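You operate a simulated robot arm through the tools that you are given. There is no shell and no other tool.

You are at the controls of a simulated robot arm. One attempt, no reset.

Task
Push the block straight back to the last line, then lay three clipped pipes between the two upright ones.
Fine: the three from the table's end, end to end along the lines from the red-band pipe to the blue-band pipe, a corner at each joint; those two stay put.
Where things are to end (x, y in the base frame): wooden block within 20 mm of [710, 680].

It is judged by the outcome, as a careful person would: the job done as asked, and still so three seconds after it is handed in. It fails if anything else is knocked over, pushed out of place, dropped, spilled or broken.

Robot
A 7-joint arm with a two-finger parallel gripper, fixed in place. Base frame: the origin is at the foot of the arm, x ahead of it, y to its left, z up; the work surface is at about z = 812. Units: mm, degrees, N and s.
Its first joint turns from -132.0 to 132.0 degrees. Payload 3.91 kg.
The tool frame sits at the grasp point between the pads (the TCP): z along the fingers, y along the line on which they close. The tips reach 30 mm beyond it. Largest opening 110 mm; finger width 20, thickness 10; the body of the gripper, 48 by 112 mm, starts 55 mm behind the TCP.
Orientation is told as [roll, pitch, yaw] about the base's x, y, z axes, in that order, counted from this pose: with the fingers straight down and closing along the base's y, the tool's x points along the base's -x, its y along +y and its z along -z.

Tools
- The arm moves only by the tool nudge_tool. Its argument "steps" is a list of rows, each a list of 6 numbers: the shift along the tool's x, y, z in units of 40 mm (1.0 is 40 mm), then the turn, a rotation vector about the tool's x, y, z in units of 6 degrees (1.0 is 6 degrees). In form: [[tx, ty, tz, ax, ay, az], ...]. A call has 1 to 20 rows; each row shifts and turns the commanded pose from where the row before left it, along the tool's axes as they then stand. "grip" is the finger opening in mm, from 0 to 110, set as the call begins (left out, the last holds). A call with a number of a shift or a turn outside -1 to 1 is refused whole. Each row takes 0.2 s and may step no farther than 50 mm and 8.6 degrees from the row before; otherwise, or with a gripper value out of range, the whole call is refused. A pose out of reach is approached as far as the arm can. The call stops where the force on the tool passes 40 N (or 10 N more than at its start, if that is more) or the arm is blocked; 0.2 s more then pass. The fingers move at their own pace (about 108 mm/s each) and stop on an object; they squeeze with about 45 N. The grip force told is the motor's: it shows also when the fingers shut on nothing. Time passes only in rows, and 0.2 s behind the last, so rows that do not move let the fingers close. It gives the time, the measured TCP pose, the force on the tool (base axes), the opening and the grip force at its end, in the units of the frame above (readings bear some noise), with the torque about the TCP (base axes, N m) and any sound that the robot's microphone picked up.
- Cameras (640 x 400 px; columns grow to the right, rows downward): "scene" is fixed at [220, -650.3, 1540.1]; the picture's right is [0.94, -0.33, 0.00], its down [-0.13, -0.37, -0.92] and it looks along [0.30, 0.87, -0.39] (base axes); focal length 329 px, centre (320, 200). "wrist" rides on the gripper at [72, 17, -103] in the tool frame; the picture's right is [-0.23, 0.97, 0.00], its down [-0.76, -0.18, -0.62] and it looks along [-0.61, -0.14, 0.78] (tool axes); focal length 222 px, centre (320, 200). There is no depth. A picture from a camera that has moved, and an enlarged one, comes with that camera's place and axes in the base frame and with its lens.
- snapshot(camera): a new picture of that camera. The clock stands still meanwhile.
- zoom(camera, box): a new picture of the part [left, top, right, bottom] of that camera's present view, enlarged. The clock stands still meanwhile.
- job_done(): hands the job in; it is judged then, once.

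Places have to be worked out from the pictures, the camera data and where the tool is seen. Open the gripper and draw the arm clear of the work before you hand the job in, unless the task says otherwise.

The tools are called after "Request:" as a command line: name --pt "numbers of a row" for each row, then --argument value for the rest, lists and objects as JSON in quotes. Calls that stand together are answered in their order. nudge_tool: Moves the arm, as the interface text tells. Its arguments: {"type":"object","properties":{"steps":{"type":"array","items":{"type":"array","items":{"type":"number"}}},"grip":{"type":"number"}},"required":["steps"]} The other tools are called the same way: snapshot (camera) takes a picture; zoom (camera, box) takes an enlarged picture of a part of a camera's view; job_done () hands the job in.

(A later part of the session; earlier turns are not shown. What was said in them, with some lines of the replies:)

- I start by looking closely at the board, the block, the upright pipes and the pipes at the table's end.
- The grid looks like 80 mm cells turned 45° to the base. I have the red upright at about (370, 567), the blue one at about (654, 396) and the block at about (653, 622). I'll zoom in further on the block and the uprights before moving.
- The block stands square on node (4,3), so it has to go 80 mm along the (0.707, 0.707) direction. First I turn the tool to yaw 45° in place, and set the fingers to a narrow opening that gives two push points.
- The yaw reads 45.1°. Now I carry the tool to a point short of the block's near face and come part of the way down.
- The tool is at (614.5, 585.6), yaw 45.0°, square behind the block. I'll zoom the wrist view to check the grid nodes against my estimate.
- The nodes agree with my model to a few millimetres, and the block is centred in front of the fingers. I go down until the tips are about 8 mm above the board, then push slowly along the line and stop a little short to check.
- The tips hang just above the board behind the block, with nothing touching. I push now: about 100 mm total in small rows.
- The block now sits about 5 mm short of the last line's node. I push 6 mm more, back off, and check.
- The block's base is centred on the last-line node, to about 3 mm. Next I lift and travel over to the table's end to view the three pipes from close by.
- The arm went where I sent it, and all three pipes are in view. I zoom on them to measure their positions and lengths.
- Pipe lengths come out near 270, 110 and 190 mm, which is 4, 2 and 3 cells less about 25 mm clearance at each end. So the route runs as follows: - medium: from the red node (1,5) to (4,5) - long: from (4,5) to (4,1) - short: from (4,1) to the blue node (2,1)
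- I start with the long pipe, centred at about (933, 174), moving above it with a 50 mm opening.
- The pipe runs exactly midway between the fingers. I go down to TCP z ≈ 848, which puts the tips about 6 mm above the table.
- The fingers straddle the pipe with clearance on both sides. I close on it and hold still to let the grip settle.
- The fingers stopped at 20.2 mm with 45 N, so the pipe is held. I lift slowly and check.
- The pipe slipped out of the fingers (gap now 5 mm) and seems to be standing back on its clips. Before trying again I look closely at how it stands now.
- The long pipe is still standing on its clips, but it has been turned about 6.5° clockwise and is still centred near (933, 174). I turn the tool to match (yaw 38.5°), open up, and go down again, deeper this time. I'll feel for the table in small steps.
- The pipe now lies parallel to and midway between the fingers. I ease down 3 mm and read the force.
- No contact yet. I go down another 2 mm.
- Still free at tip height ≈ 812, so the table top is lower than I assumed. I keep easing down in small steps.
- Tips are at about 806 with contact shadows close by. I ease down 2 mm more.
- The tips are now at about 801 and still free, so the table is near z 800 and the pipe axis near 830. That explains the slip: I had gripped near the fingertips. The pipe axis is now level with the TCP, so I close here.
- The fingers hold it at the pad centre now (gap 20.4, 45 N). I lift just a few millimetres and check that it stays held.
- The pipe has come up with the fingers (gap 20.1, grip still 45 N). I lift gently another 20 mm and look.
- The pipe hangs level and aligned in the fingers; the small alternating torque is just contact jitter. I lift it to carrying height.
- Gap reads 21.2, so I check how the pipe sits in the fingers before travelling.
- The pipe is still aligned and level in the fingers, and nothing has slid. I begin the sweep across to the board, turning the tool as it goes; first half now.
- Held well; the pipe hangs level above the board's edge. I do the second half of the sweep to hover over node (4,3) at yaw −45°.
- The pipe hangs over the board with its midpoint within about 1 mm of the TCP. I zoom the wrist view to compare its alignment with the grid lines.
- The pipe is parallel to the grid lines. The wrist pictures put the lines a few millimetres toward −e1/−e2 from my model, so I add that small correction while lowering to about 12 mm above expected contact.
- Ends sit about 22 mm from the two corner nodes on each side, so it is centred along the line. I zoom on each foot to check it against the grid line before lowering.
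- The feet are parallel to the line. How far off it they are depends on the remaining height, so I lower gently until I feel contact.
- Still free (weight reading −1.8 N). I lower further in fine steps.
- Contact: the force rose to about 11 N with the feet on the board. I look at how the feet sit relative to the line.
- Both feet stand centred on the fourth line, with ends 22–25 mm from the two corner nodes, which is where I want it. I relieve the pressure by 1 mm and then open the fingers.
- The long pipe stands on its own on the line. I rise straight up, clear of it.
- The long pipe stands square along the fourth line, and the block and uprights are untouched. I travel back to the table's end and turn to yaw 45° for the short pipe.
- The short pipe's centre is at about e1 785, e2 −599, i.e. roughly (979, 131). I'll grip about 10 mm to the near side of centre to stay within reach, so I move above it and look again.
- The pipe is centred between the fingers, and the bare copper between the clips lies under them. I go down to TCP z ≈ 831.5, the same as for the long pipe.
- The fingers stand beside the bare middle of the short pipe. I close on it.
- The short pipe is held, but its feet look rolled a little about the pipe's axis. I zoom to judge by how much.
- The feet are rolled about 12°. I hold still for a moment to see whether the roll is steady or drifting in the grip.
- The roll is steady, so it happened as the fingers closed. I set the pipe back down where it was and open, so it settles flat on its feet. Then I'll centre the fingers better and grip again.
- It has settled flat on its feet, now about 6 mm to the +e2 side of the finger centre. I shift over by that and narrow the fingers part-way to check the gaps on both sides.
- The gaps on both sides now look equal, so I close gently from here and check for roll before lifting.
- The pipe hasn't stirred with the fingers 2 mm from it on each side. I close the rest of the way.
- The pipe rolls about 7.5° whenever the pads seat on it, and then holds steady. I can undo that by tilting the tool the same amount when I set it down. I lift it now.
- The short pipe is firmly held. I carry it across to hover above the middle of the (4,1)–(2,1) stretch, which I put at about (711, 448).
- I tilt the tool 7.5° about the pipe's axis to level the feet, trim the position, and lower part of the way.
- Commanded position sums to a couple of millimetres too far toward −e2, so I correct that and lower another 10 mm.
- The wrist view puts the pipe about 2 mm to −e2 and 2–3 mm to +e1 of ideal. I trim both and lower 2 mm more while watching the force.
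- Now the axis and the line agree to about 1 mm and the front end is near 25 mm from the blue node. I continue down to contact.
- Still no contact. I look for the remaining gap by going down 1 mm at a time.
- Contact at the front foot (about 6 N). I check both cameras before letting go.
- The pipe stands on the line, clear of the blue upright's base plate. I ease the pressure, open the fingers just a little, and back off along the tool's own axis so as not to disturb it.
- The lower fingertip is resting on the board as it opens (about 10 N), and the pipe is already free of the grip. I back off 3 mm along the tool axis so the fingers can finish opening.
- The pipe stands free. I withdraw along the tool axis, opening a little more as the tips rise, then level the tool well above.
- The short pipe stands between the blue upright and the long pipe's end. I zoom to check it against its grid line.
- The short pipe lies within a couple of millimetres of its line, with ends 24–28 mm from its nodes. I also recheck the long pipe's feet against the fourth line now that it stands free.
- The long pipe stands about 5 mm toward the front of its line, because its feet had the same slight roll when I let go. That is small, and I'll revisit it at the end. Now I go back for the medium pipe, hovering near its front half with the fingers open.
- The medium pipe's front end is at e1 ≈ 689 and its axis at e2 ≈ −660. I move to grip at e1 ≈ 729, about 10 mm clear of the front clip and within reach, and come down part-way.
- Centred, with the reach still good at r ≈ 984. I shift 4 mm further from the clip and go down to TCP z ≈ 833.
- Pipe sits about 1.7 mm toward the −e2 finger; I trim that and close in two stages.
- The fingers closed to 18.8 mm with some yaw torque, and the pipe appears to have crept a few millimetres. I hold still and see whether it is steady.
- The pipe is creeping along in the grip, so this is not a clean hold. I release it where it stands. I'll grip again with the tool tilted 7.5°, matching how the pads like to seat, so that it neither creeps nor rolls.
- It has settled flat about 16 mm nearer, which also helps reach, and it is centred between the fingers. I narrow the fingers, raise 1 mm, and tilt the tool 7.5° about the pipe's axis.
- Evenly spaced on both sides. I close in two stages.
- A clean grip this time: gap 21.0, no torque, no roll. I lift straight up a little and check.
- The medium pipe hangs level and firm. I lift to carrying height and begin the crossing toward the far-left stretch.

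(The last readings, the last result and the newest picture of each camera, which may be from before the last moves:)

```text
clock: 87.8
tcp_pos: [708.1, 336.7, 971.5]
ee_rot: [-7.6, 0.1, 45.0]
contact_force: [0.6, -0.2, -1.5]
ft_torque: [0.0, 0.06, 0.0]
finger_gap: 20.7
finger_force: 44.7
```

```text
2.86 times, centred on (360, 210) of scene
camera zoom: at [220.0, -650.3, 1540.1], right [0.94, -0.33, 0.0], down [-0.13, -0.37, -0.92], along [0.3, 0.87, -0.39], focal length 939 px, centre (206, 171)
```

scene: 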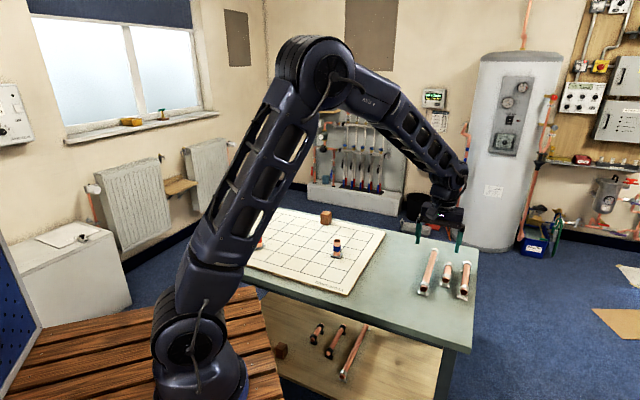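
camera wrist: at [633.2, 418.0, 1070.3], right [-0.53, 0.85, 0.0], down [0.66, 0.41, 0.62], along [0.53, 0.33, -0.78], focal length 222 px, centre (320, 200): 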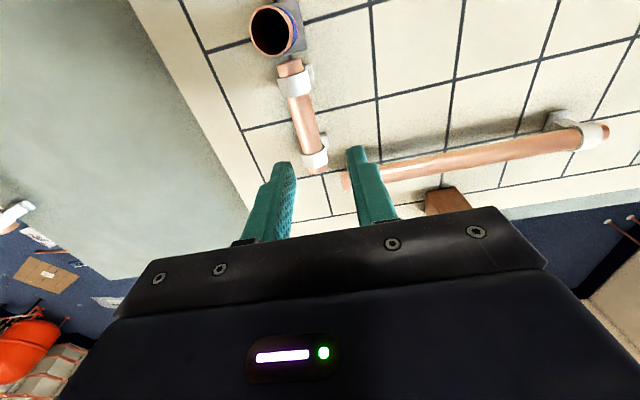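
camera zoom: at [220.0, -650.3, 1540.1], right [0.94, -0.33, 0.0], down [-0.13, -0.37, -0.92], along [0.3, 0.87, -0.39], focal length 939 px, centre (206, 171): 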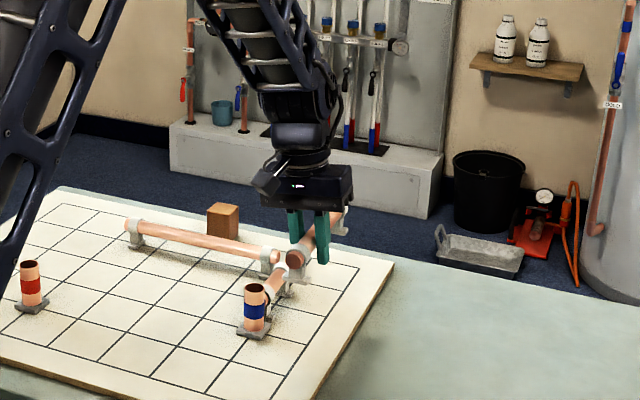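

Held steady at the halfway point. I finish the crossing.

Request:
nudge_tool --pt "-0.0156 0.9402 -0.1238 0 0 0" --pt "-0.0156 0.9402 -0.1238 0 0 0" --pt "-0.0156 0.9402 -0.1238 0 0 0" --pt "-0.0156 0.9402 -0.1238 0 0 0" --pt "-0.0156 0.9402 -0.1238 0 0 0" --pt "-0.0156 0.9402 -0.1238 0 0 0" --pt "-0.0156 0.9402 -0.1238 0 0 0" --pt "-0.0156 0.9402 -0.1238 0 0 0" --pt "-0.0156 0.9402 -0.1238 0 0 0" --pt "-0.0156 0.8 -0.105 0 0 0" --pt "0 0.45 -0.059 0 0 0" --pt "0 0.16 -0.021 0 0 0" --pt "0 0 0 0 0 0"

Request:
snapshot --camera "wrist"

Request:
zoom --camera "scene" --box '[220, 160, 360, 280]'

```text
clock: 90.6
tcp_pos: [433.0, 623.1, 968.7]
ee_rot: [-7.5, 0.0, 45.0]
contact_force: [-0.2, -0.4, -1.7]
ft_torque: [-0.05, 0.02, 0.01]
finger_gap: 20.8
finger_force: 45.1
```

```text
taken
camera wrist: at [361.4, 593.6, 1068.6], right [-0.52, 0.84, -0.13], down [0.6, 0.47, 0.64], along [0.6, 0.26, -0.76], focal length 222 px, centre (320, 200)
```

wrist: 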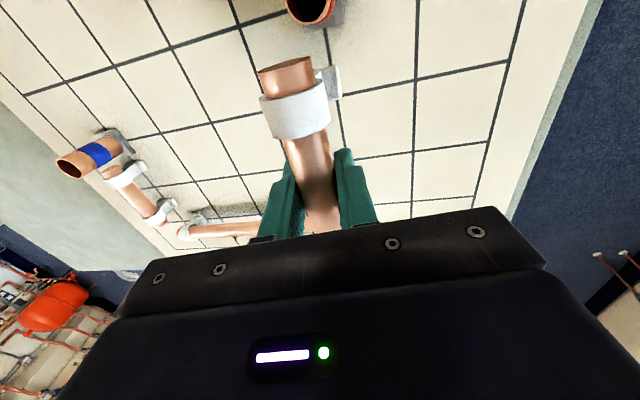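

```text
3.33 times, centred on (290, 220) of scene
camera zoom: at [220.0, -650.3, 1540.1], right [0.94, -0.33, 0.0], down [-0.13, -0.37, -0.92], along [0.3, 0.87, -0.39], focal length 1095 px, centre (420, 133)
```

zoom: 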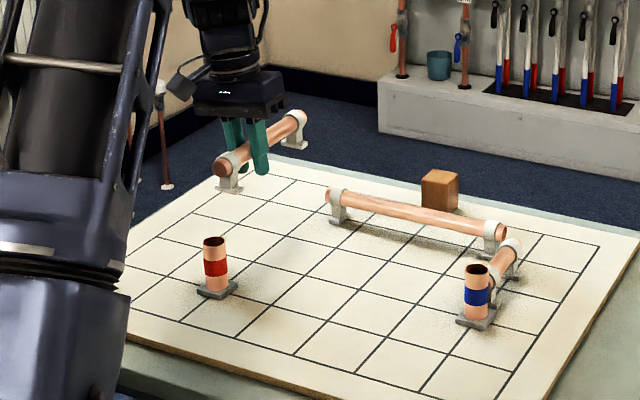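

The pipe hangs above the red-to-corner stretch. I zoom the wrist view to locate line j=5, the red upright and the pipe's front end.

Request:
zoom --camera "wrist" --box '[200, 0, 520, 200]'

Request:
zoom --camera "scene" --box '[275, 185, 325, 235]'

```text
2.00 times, centred on (360, 100) of wrist
camera zoom: at [361.4, 593.6, 1068.6], right [-0.52, 0.84, -0.13], down [0.6, 0.47, 0.64], along [0.6, 0.26, -0.76], focal length 444 px, centre (240, 400)
```

zoom: 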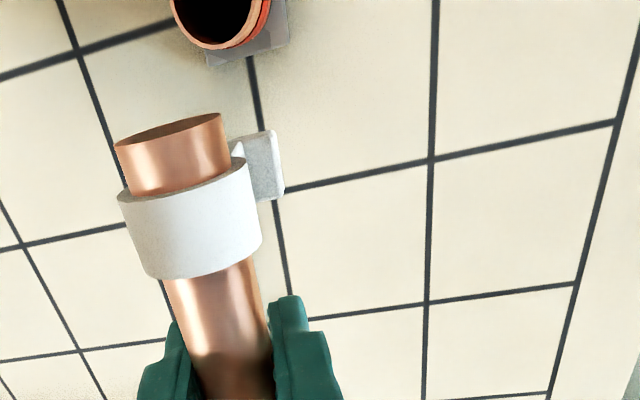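

```text
8.00 times, centred on (300, 210) of scene
camera zoom: at [220.0, -650.3, 1540.1], right [0.94, -0.33, 0.0], down [-0.13, -0.37, -0.92], along [0.3, 0.87, -0.39], focal length 2629 px, centre (480, 120)
```

zoom: 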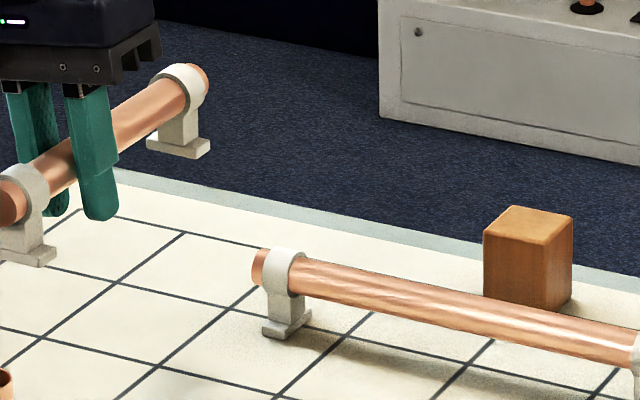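

Line j=5 measures e2 ≈ 134.5 and the pipe's axis is about 1 mm off it. The front end is about 24 mm from the red node. I add 1 mm and lower to about 13 mm above contact.

Request:
nudge_tool --pt "0 0.091 0.5 0 0 0" --pt "0 0.086 0.65 0 0 0" --pt "0 0.086 0.65 0 0 0" --pt "0 0.066 0.5 0 0 0" --pt "0 0.045 0.345 0 0 0" --pt "0 0 0 0 0 0"

Request:
zoom --camera "scene" --box '[235, 195, 305, 265]'

Request:
zoom --camera "wrist" --box '[200, 0, 440, 200]'

```text
clock: 92.0
tcp_pos: [431.1, 625.0, 861.6]
ee_rot: [-7.5, 0.0, 45.0]
contact_force: [-0.2, 0.2, -1.8]
ft_torque: [-0.01, 0.05, -0.01]
finger_gap: 20.5
finger_force: 44.8
```

```text
5.71 times, centred on (270, 230) of scene
camera zoom: at [220.0, -650.3, 1540.1], right [0.94, -0.33, 0.0], down [-0.13, -0.37, -0.92], along [0.3, 0.87, -0.39], focal length 1878 px, centre (606, 29)
```

zoom: 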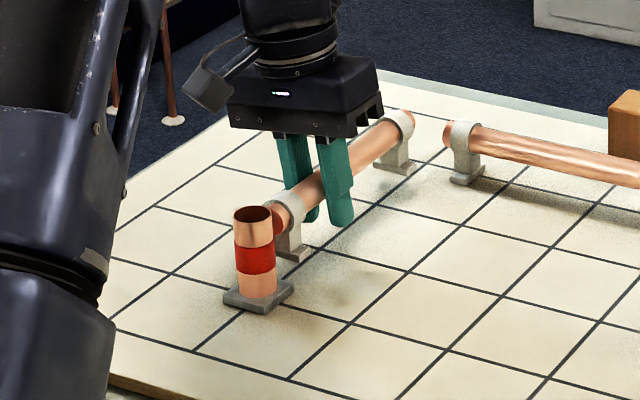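

```text
2.00 times, centred on (320, 100) of wrist
camera zoom: at [360.5, 594.1, 961.9], right [-0.52, 0.84, -0.13], down [0.6, 0.47, 0.64], along [0.6, 0.26, -0.76], focal length 444 px, centre (320, 400)
```

zoom: 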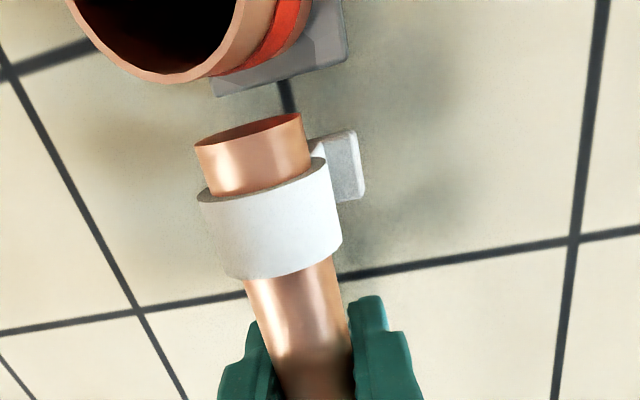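

Axis and line now agree (both e2 ≈ 134). I lower further, then feel for contact.

Request:
nudge_tool --pt "0 0.013 0.1 0 0 0" --pt "0 0.0105 0.08 0 0 0" --pt "0 0.0079 0.06 0 0 0" --pt "0 0 0 0 0 0"

Request:
nudge_tool --pt "0 0.0033 0.025 0 0 0" --pt "0 0.0033 0.025 0 0 0" --pt "0 0 0 0 0 0"

```text
clock: 93.0
tcp_pos: [432.0, 623.6, 851.4]
ee_rot: [-7.5, -0.1, 45.1]
contact_force: [-0.7, 0.0, -1.5]
ft_torque: [-0.04, 0.05, -0.02]
finger_gap: 20.7
finger_force: 45.0
```

```text
clock: 93.8
tcp_pos: [432.1, 624.1, 850.7]
ee_rot: [-7.5, 0.0, 45.1]
contact_force: [0.3, -0.2, -0.7]
ft_torque: [0.01, 0.0, -0.02]
finger_gap: 20.5
finger_force: 44.1
```

Request:
nudge_tool --pt "0 0.0033 0.025 0 0 0" --pt "0 0 0 0 0 0"

Request:
zoom --camera "scene" --box '[250, 200, 300, 250]'

```text
clock: 94.4
tcp_pos: [432.3, 623.3, 848.7]
ee_rot: [-7.5, 0.0, 45.1]
contact_force: [-0.6, 0.9, -1.9]
ft_torque: [-0.05, 0.02, -0.03]
finger_gap: 20.9
finger_force: 44.7
```

```text
8.00 times, centred on (275, 225) of scene
camera zoom: at [220.0, -650.3, 1540.1], right [0.94, -0.33, 0.0], down [-0.13, -0.37, -0.92], along [0.3, 0.87, -0.39], focal length 2629 px, centre (680, 0)
```

zoom: 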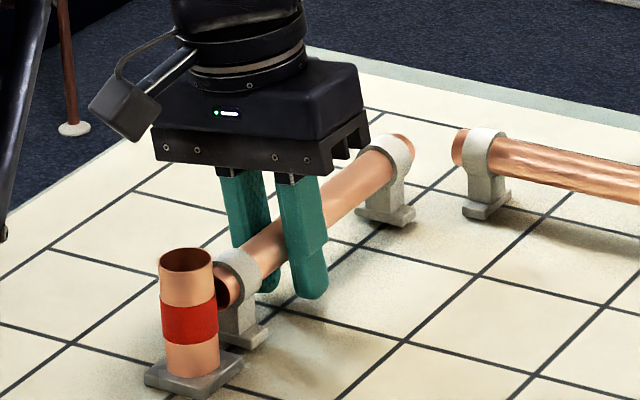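

Still slightly above the board. I go down 1 mm more and read again.

Request:
nudge_tool --pt "0 0.0033 0.025 0 0 0" --pt "0 0 0 0 0 0"

```text
clock: 95.0
tcp_pos: [431.4, 623.7, 846.1]
ee_rot: [-7.5, 0.0, 45.1]
contact_force: [-1.1, -0.5, -1.3]
ft_torque: [-0.01, 0.0, 0.02]
finger_gap: 20.4
finger_force: 44.9
```

Request:
nudge_tool --pt "0 0.0033 0.025 0 0 0" --pt "0 0 0 0 0 0"

```text
clock: 95.6
tcp_pos: [431.5, 624.1, 846.3]
ee_rot: [-7.4, 0.0, 45.2]
contact_force: [-0.4, -1.0, 3.7]
ft_torque: [0.06, -0.17, -0.01]
finger_gap: 20.6
finger_force: 45.3
```

Contact, about 5 N, near level. I check the placement in both views before releasing.

Request:
zoom --camera "scene" --box '[250, 205, 300, 250]'

Request:
zoom --camera "wrist" --box '[200, 0, 440, 200]'

```text
8.89 times, centred on (275, 228) of scene
camera zoom: at [220.0, -650.3, 1540.1], right [0.94, -0.33, 0.0], down [-0.13, -0.37, -0.92], along [0.3, 0.87, -0.39], focal length 2921 px, centre (720, -44)
```

zoom: 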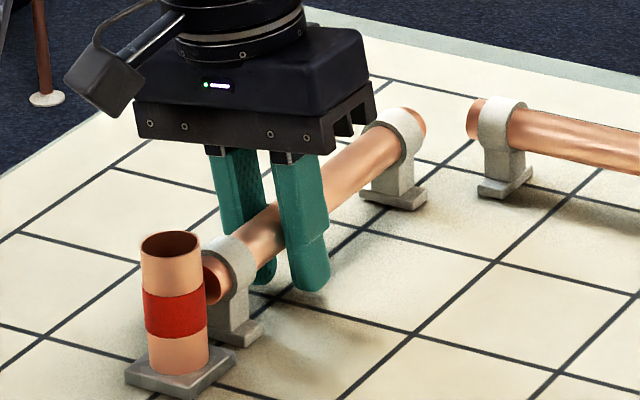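

```text
2.00 times, centred on (320, 100) of wrist
camera zoom: at [360.4, 593.4, 946.8], right [-0.52, 0.84, -0.13], down [0.6, 0.47, 0.64], along [0.6, 0.26, -0.76], focal length 444 px, centre (320, 400)
```

zoom: 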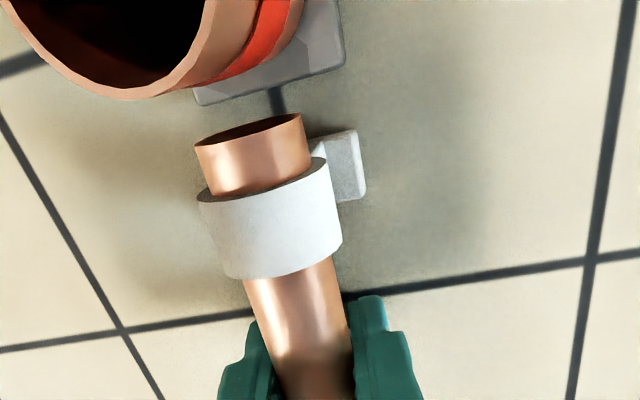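

The pipe's axis is over line j=5 at both ends. I release: open slightly first, then back off along the tool's axis.

Request:
nudge_tool --pt "0 0 0 0 0 0" --pt "0 0 0 0 0 0" --grip 25

Request:
zoom --camera "wrist" --box '[200, 0, 440, 240]'

```text
clock: 96.2
tcp_pos: [431.5, 623.7, 847.2]
ee_rot: [-7.4, 0.1, 45.0]
contact_force: [-0.7, 0.2, -0.8]
ft_torque: [0.01, -0.01, -0.01]
finger_gap: 24.9
finger_force: 0.1
```

```text
1.67 times, centred on (320, 120) of wrist
camera zoom: at [360.5, 593.3, 946.5], right [-0.52, 0.84, -0.13], down [0.6, 0.47, 0.64], along [0.6, 0.26, -0.76], focal length 370 px, centre (320, 333)
```

zoom: 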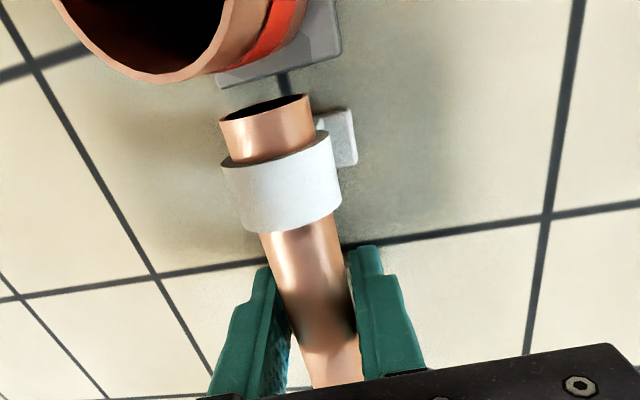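

Free, with no force on the tool. I back off along the tool axis, opening more as I rise, and level the tool once well clear.

Request:
nudge_tool --pt "0 0 -0.05 0 0 0" --pt "0 0 -0.05 0 0 0" --pt "0 0 0 0 0 0" --grip 29

Request:
nudge_tool --pt "0 0 -0.1 0 0 0" --pt "0 0 -0.2 0 0 0" --pt "0 0 -0.3 0 0 0" --pt "0 0 -0.5 0 0 0" --pt "0 0 -0.7 0 0 0" --pt "0 0 -0.8 0 0 0" --pt "0 0 -0.8 0 0 0" --pt "0 0 0 -0.625 0 0" --pt "0 0 0 -0.625 0 0" --pt "0 0 0 0 0 0" --grip 36

Request:
zoom --camera "scene" --box '[230, 190, 390, 290]'

Request:
snapshot --camera "wrist"

```text
clock: 97.0
tcp_pos: [430.8, 624.0, 852.3]
ee_rot: [-7.5, 0.0, 45.1]
contact_force: [0.1, 0.8, -1.0]
ft_torque: [0.01, 0.01, -0.02]
finger_gap: 28.9
finger_force: 0.1
```

```text
clock: 99.2
tcp_pos: [417.6, 636.3, 985.7]
ee_rot: [0.0, 0.0, 45.1]
contact_force: [-0.4, -0.3, -0.1]
ft_torque: [0.0, 0.02, -0.01]
finger_gap: 36.0
finger_force: 0.0
```

```text
4.00 times, centred on (310, 240) of scene
camera zoom: at [220.0, -650.3, 1540.1], right [0.94, -0.33, 0.0], down [-0.13, -0.37, -0.92], along [0.3, 0.87, -0.39], focal length 1314 px, centre (360, 40)
```

zoom: 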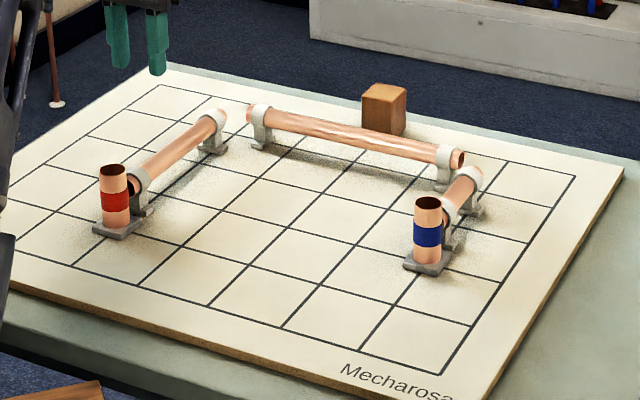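

```text
taken
camera wrist: at [356.3, 596.5, 1088.4], right [-0.53, 0.85, 0.0], down [0.66, 0.41, 0.62], along [0.53, 0.33, -0.78], focal length 222 px, centre (320, 200)
```

wrist: 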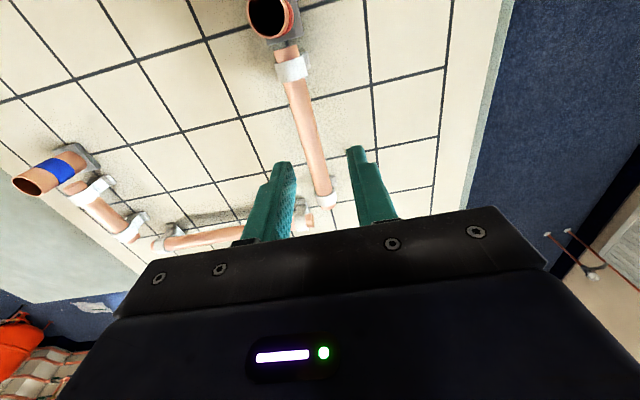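

All three pipes stand, and the uprights and block look untouched. I zoom in to check the alignment of each piece, especially the long pipe and the corners.

Request:
zoom --camera "scene" --box '[250, 205, 310, 255]'

Request:
zoom --camera "scene" --box '[320, 205, 370, 255]'

Request:
zoom --camera "wrist" --box '[100, 0, 460, 250]'

```text
8.00 times, centred on (280, 230) of scene
camera zoom: at [220.0, -650.3, 1540.1], right [0.94, -0.33, 0.0], down [-0.13, -0.37, -0.92], along [0.3, 0.87, -0.39], focal length 2629 px, centre (640, -40)
```

zoom: 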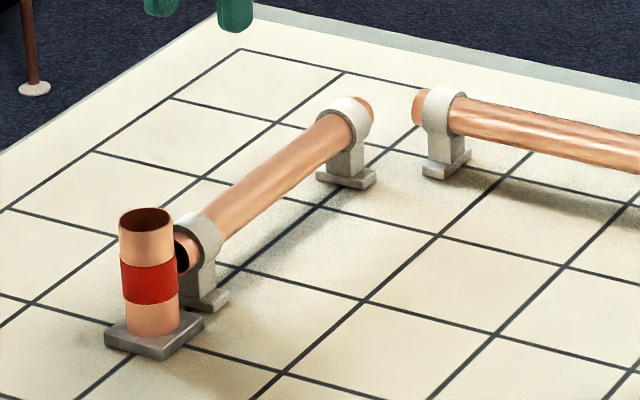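

```text
8.00 times, centred on (345, 230) of scene
camera zoom: at [220.0, -650.3, 1540.1], right [0.94, -0.33, 0.0], down [-0.13, -0.37, -0.92], along [0.3, 0.87, -0.39], focal length 2629 px, centre (120, -40)
```

zoom: 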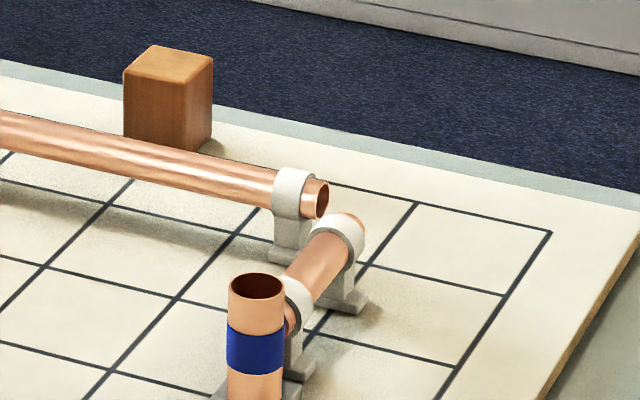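

```text
1.60 times, centred on (280, 125) of wrist
camera zoom: at [356.3, 596.5, 1088.4], right [-0.53, 0.85, 0.0], down [0.66, 0.41, 0.62], along [0.53, 0.33, -0.78], focal length 355 px, centre (384, 320)
```

zoom: 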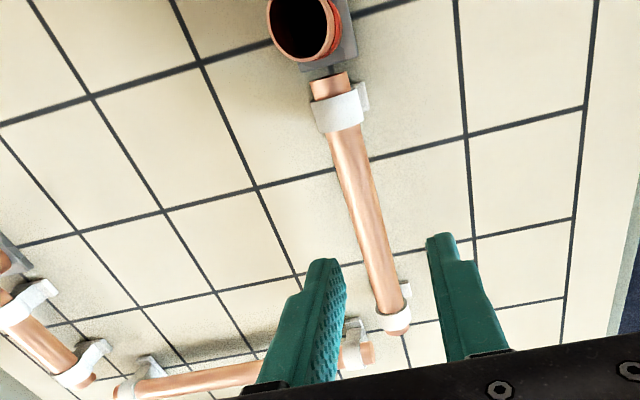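

The medium and short pipes sit on their lines, and the long one is parallel to the fourth line, about 5 mm in front of it with its feet still straddling it. Both corners have about 25 mm to the node on each leg. The long pipe is well placed, so I won't risk disturbing it again. I open the gripper and draw the arm up and clear.

Request:
nudge_tool --pt "0 0 -0.6 0 0 0" --pt "0 0 -0.9 0 0 0" --pt "0 0 -0.9 0 0 0" --pt "0 0 -0.9 0 0 0" --pt "0 0 -0.5 0 0 0" --pt "0.4 -0.7 0 0 0 0" --pt "0.565 -0.92 0 0 0 0" --pt "0.565 -0.92 0 0 0 0" --pt "0.565 -0.92 0 0 0 0" --pt "0.565 -0.92 0 0 0 0" --pt "0.4 -0.7 0 0 0 0" --pt "0 0 0 0 0 0" --pt "0 0 0 0 0 0" --grip 100

Request:
snapshot --camera "scene"

Request:
zoom --camera "scene" --box '[230, 190, 390, 290]'

Request:
snapshot --camera "wrist"

```text
clock: 102.0
tcp_pos: [474.9, 407.3, 1139.7]
ee_rot: [0.0, 0.0, 45.0]
contact_force: [0.4, -0.3, 0.6]
ft_torque: [0.0, 0.01, 0.02]
finger_gap: 100.0
finger_force: 0.1
```

```text
taken
```

scene: 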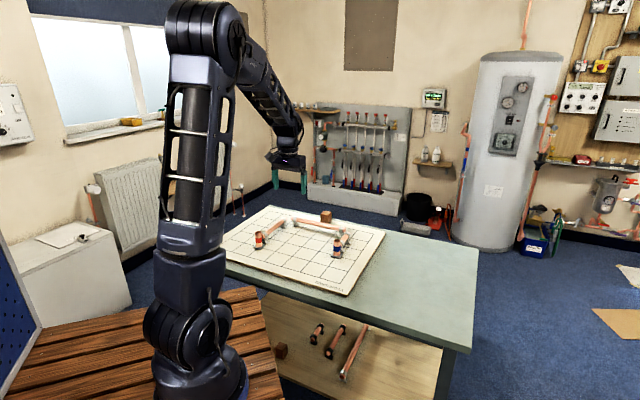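

```text
4.00 times, centred on (310, 240) of scene
camera zoom: at [220.0, -650.3, 1540.1], right [0.94, -0.33, 0.0], down [-0.13, -0.37, -0.92], along [0.3, 0.87, -0.39], focal length 1314 px, centre (360, 40)
```

zoom: 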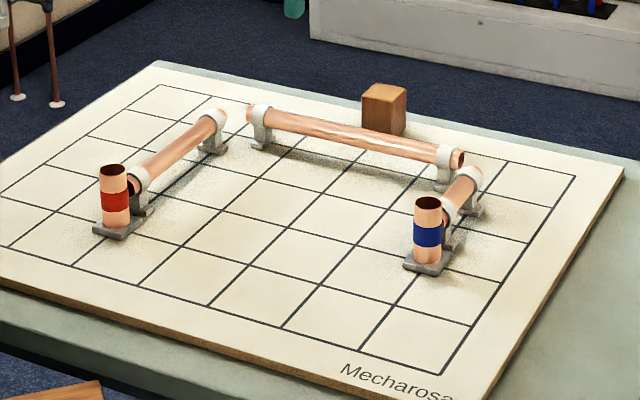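

```text
taken
camera wrist: at [412.7, 367.2, 1241.4], right [-0.53, 0.85, 0.0], down [0.66, 0.41, 0.62], along [0.53, 0.33, -0.78], focal length 222 px, centre (320, 200)
```

wrist: 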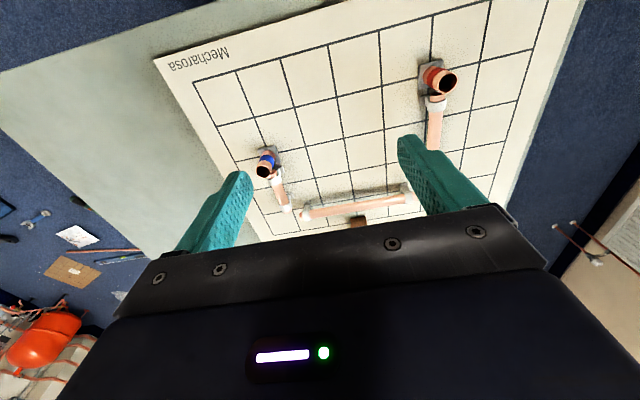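

The arm is clear and the gripper is open. The block is on the last line, and both uprights are on the same image positions as at the start. The three pipes run medium, long, short from red to blue with a corner at each joint, so I hand the job in.

Request:
job_done

```text
The job is handed in.
```

The block is on the last line and the three pipes now run from the red-band pipe to the blue-band pipe, so I've handed the job in.

- **Block:** I pushed it 80 mm straight back. It ended about 3 mm past the last-line point you gave, [710, 680].
- **Pipes:** From red to blue they run medium, long, short, with a corner at each of the two joints. There is roughly 25 mm between each pipe end and its joint or upright.
- **Alignment:** The medium and short pipes sit on their lines to within a couple of millimetres. The long one is parallel to its line but about 5 mm toward the front, with its clip feet still over the line. I left it there rather than risk disturbing it again.
- **Everything else:** The red- and blue-band pipes show no movement in the pictures. Nothing else looks knocked over or moved, and the pipes on the lower shelf were not used.

Picking up took more than one try. The long pipe slipped out of the fingers once as I lifted it, and landed on its clips. I set the short pipe back down once, and let go of the medium pipe once before lifting it, to grip each again. None of the pictures show any damage.
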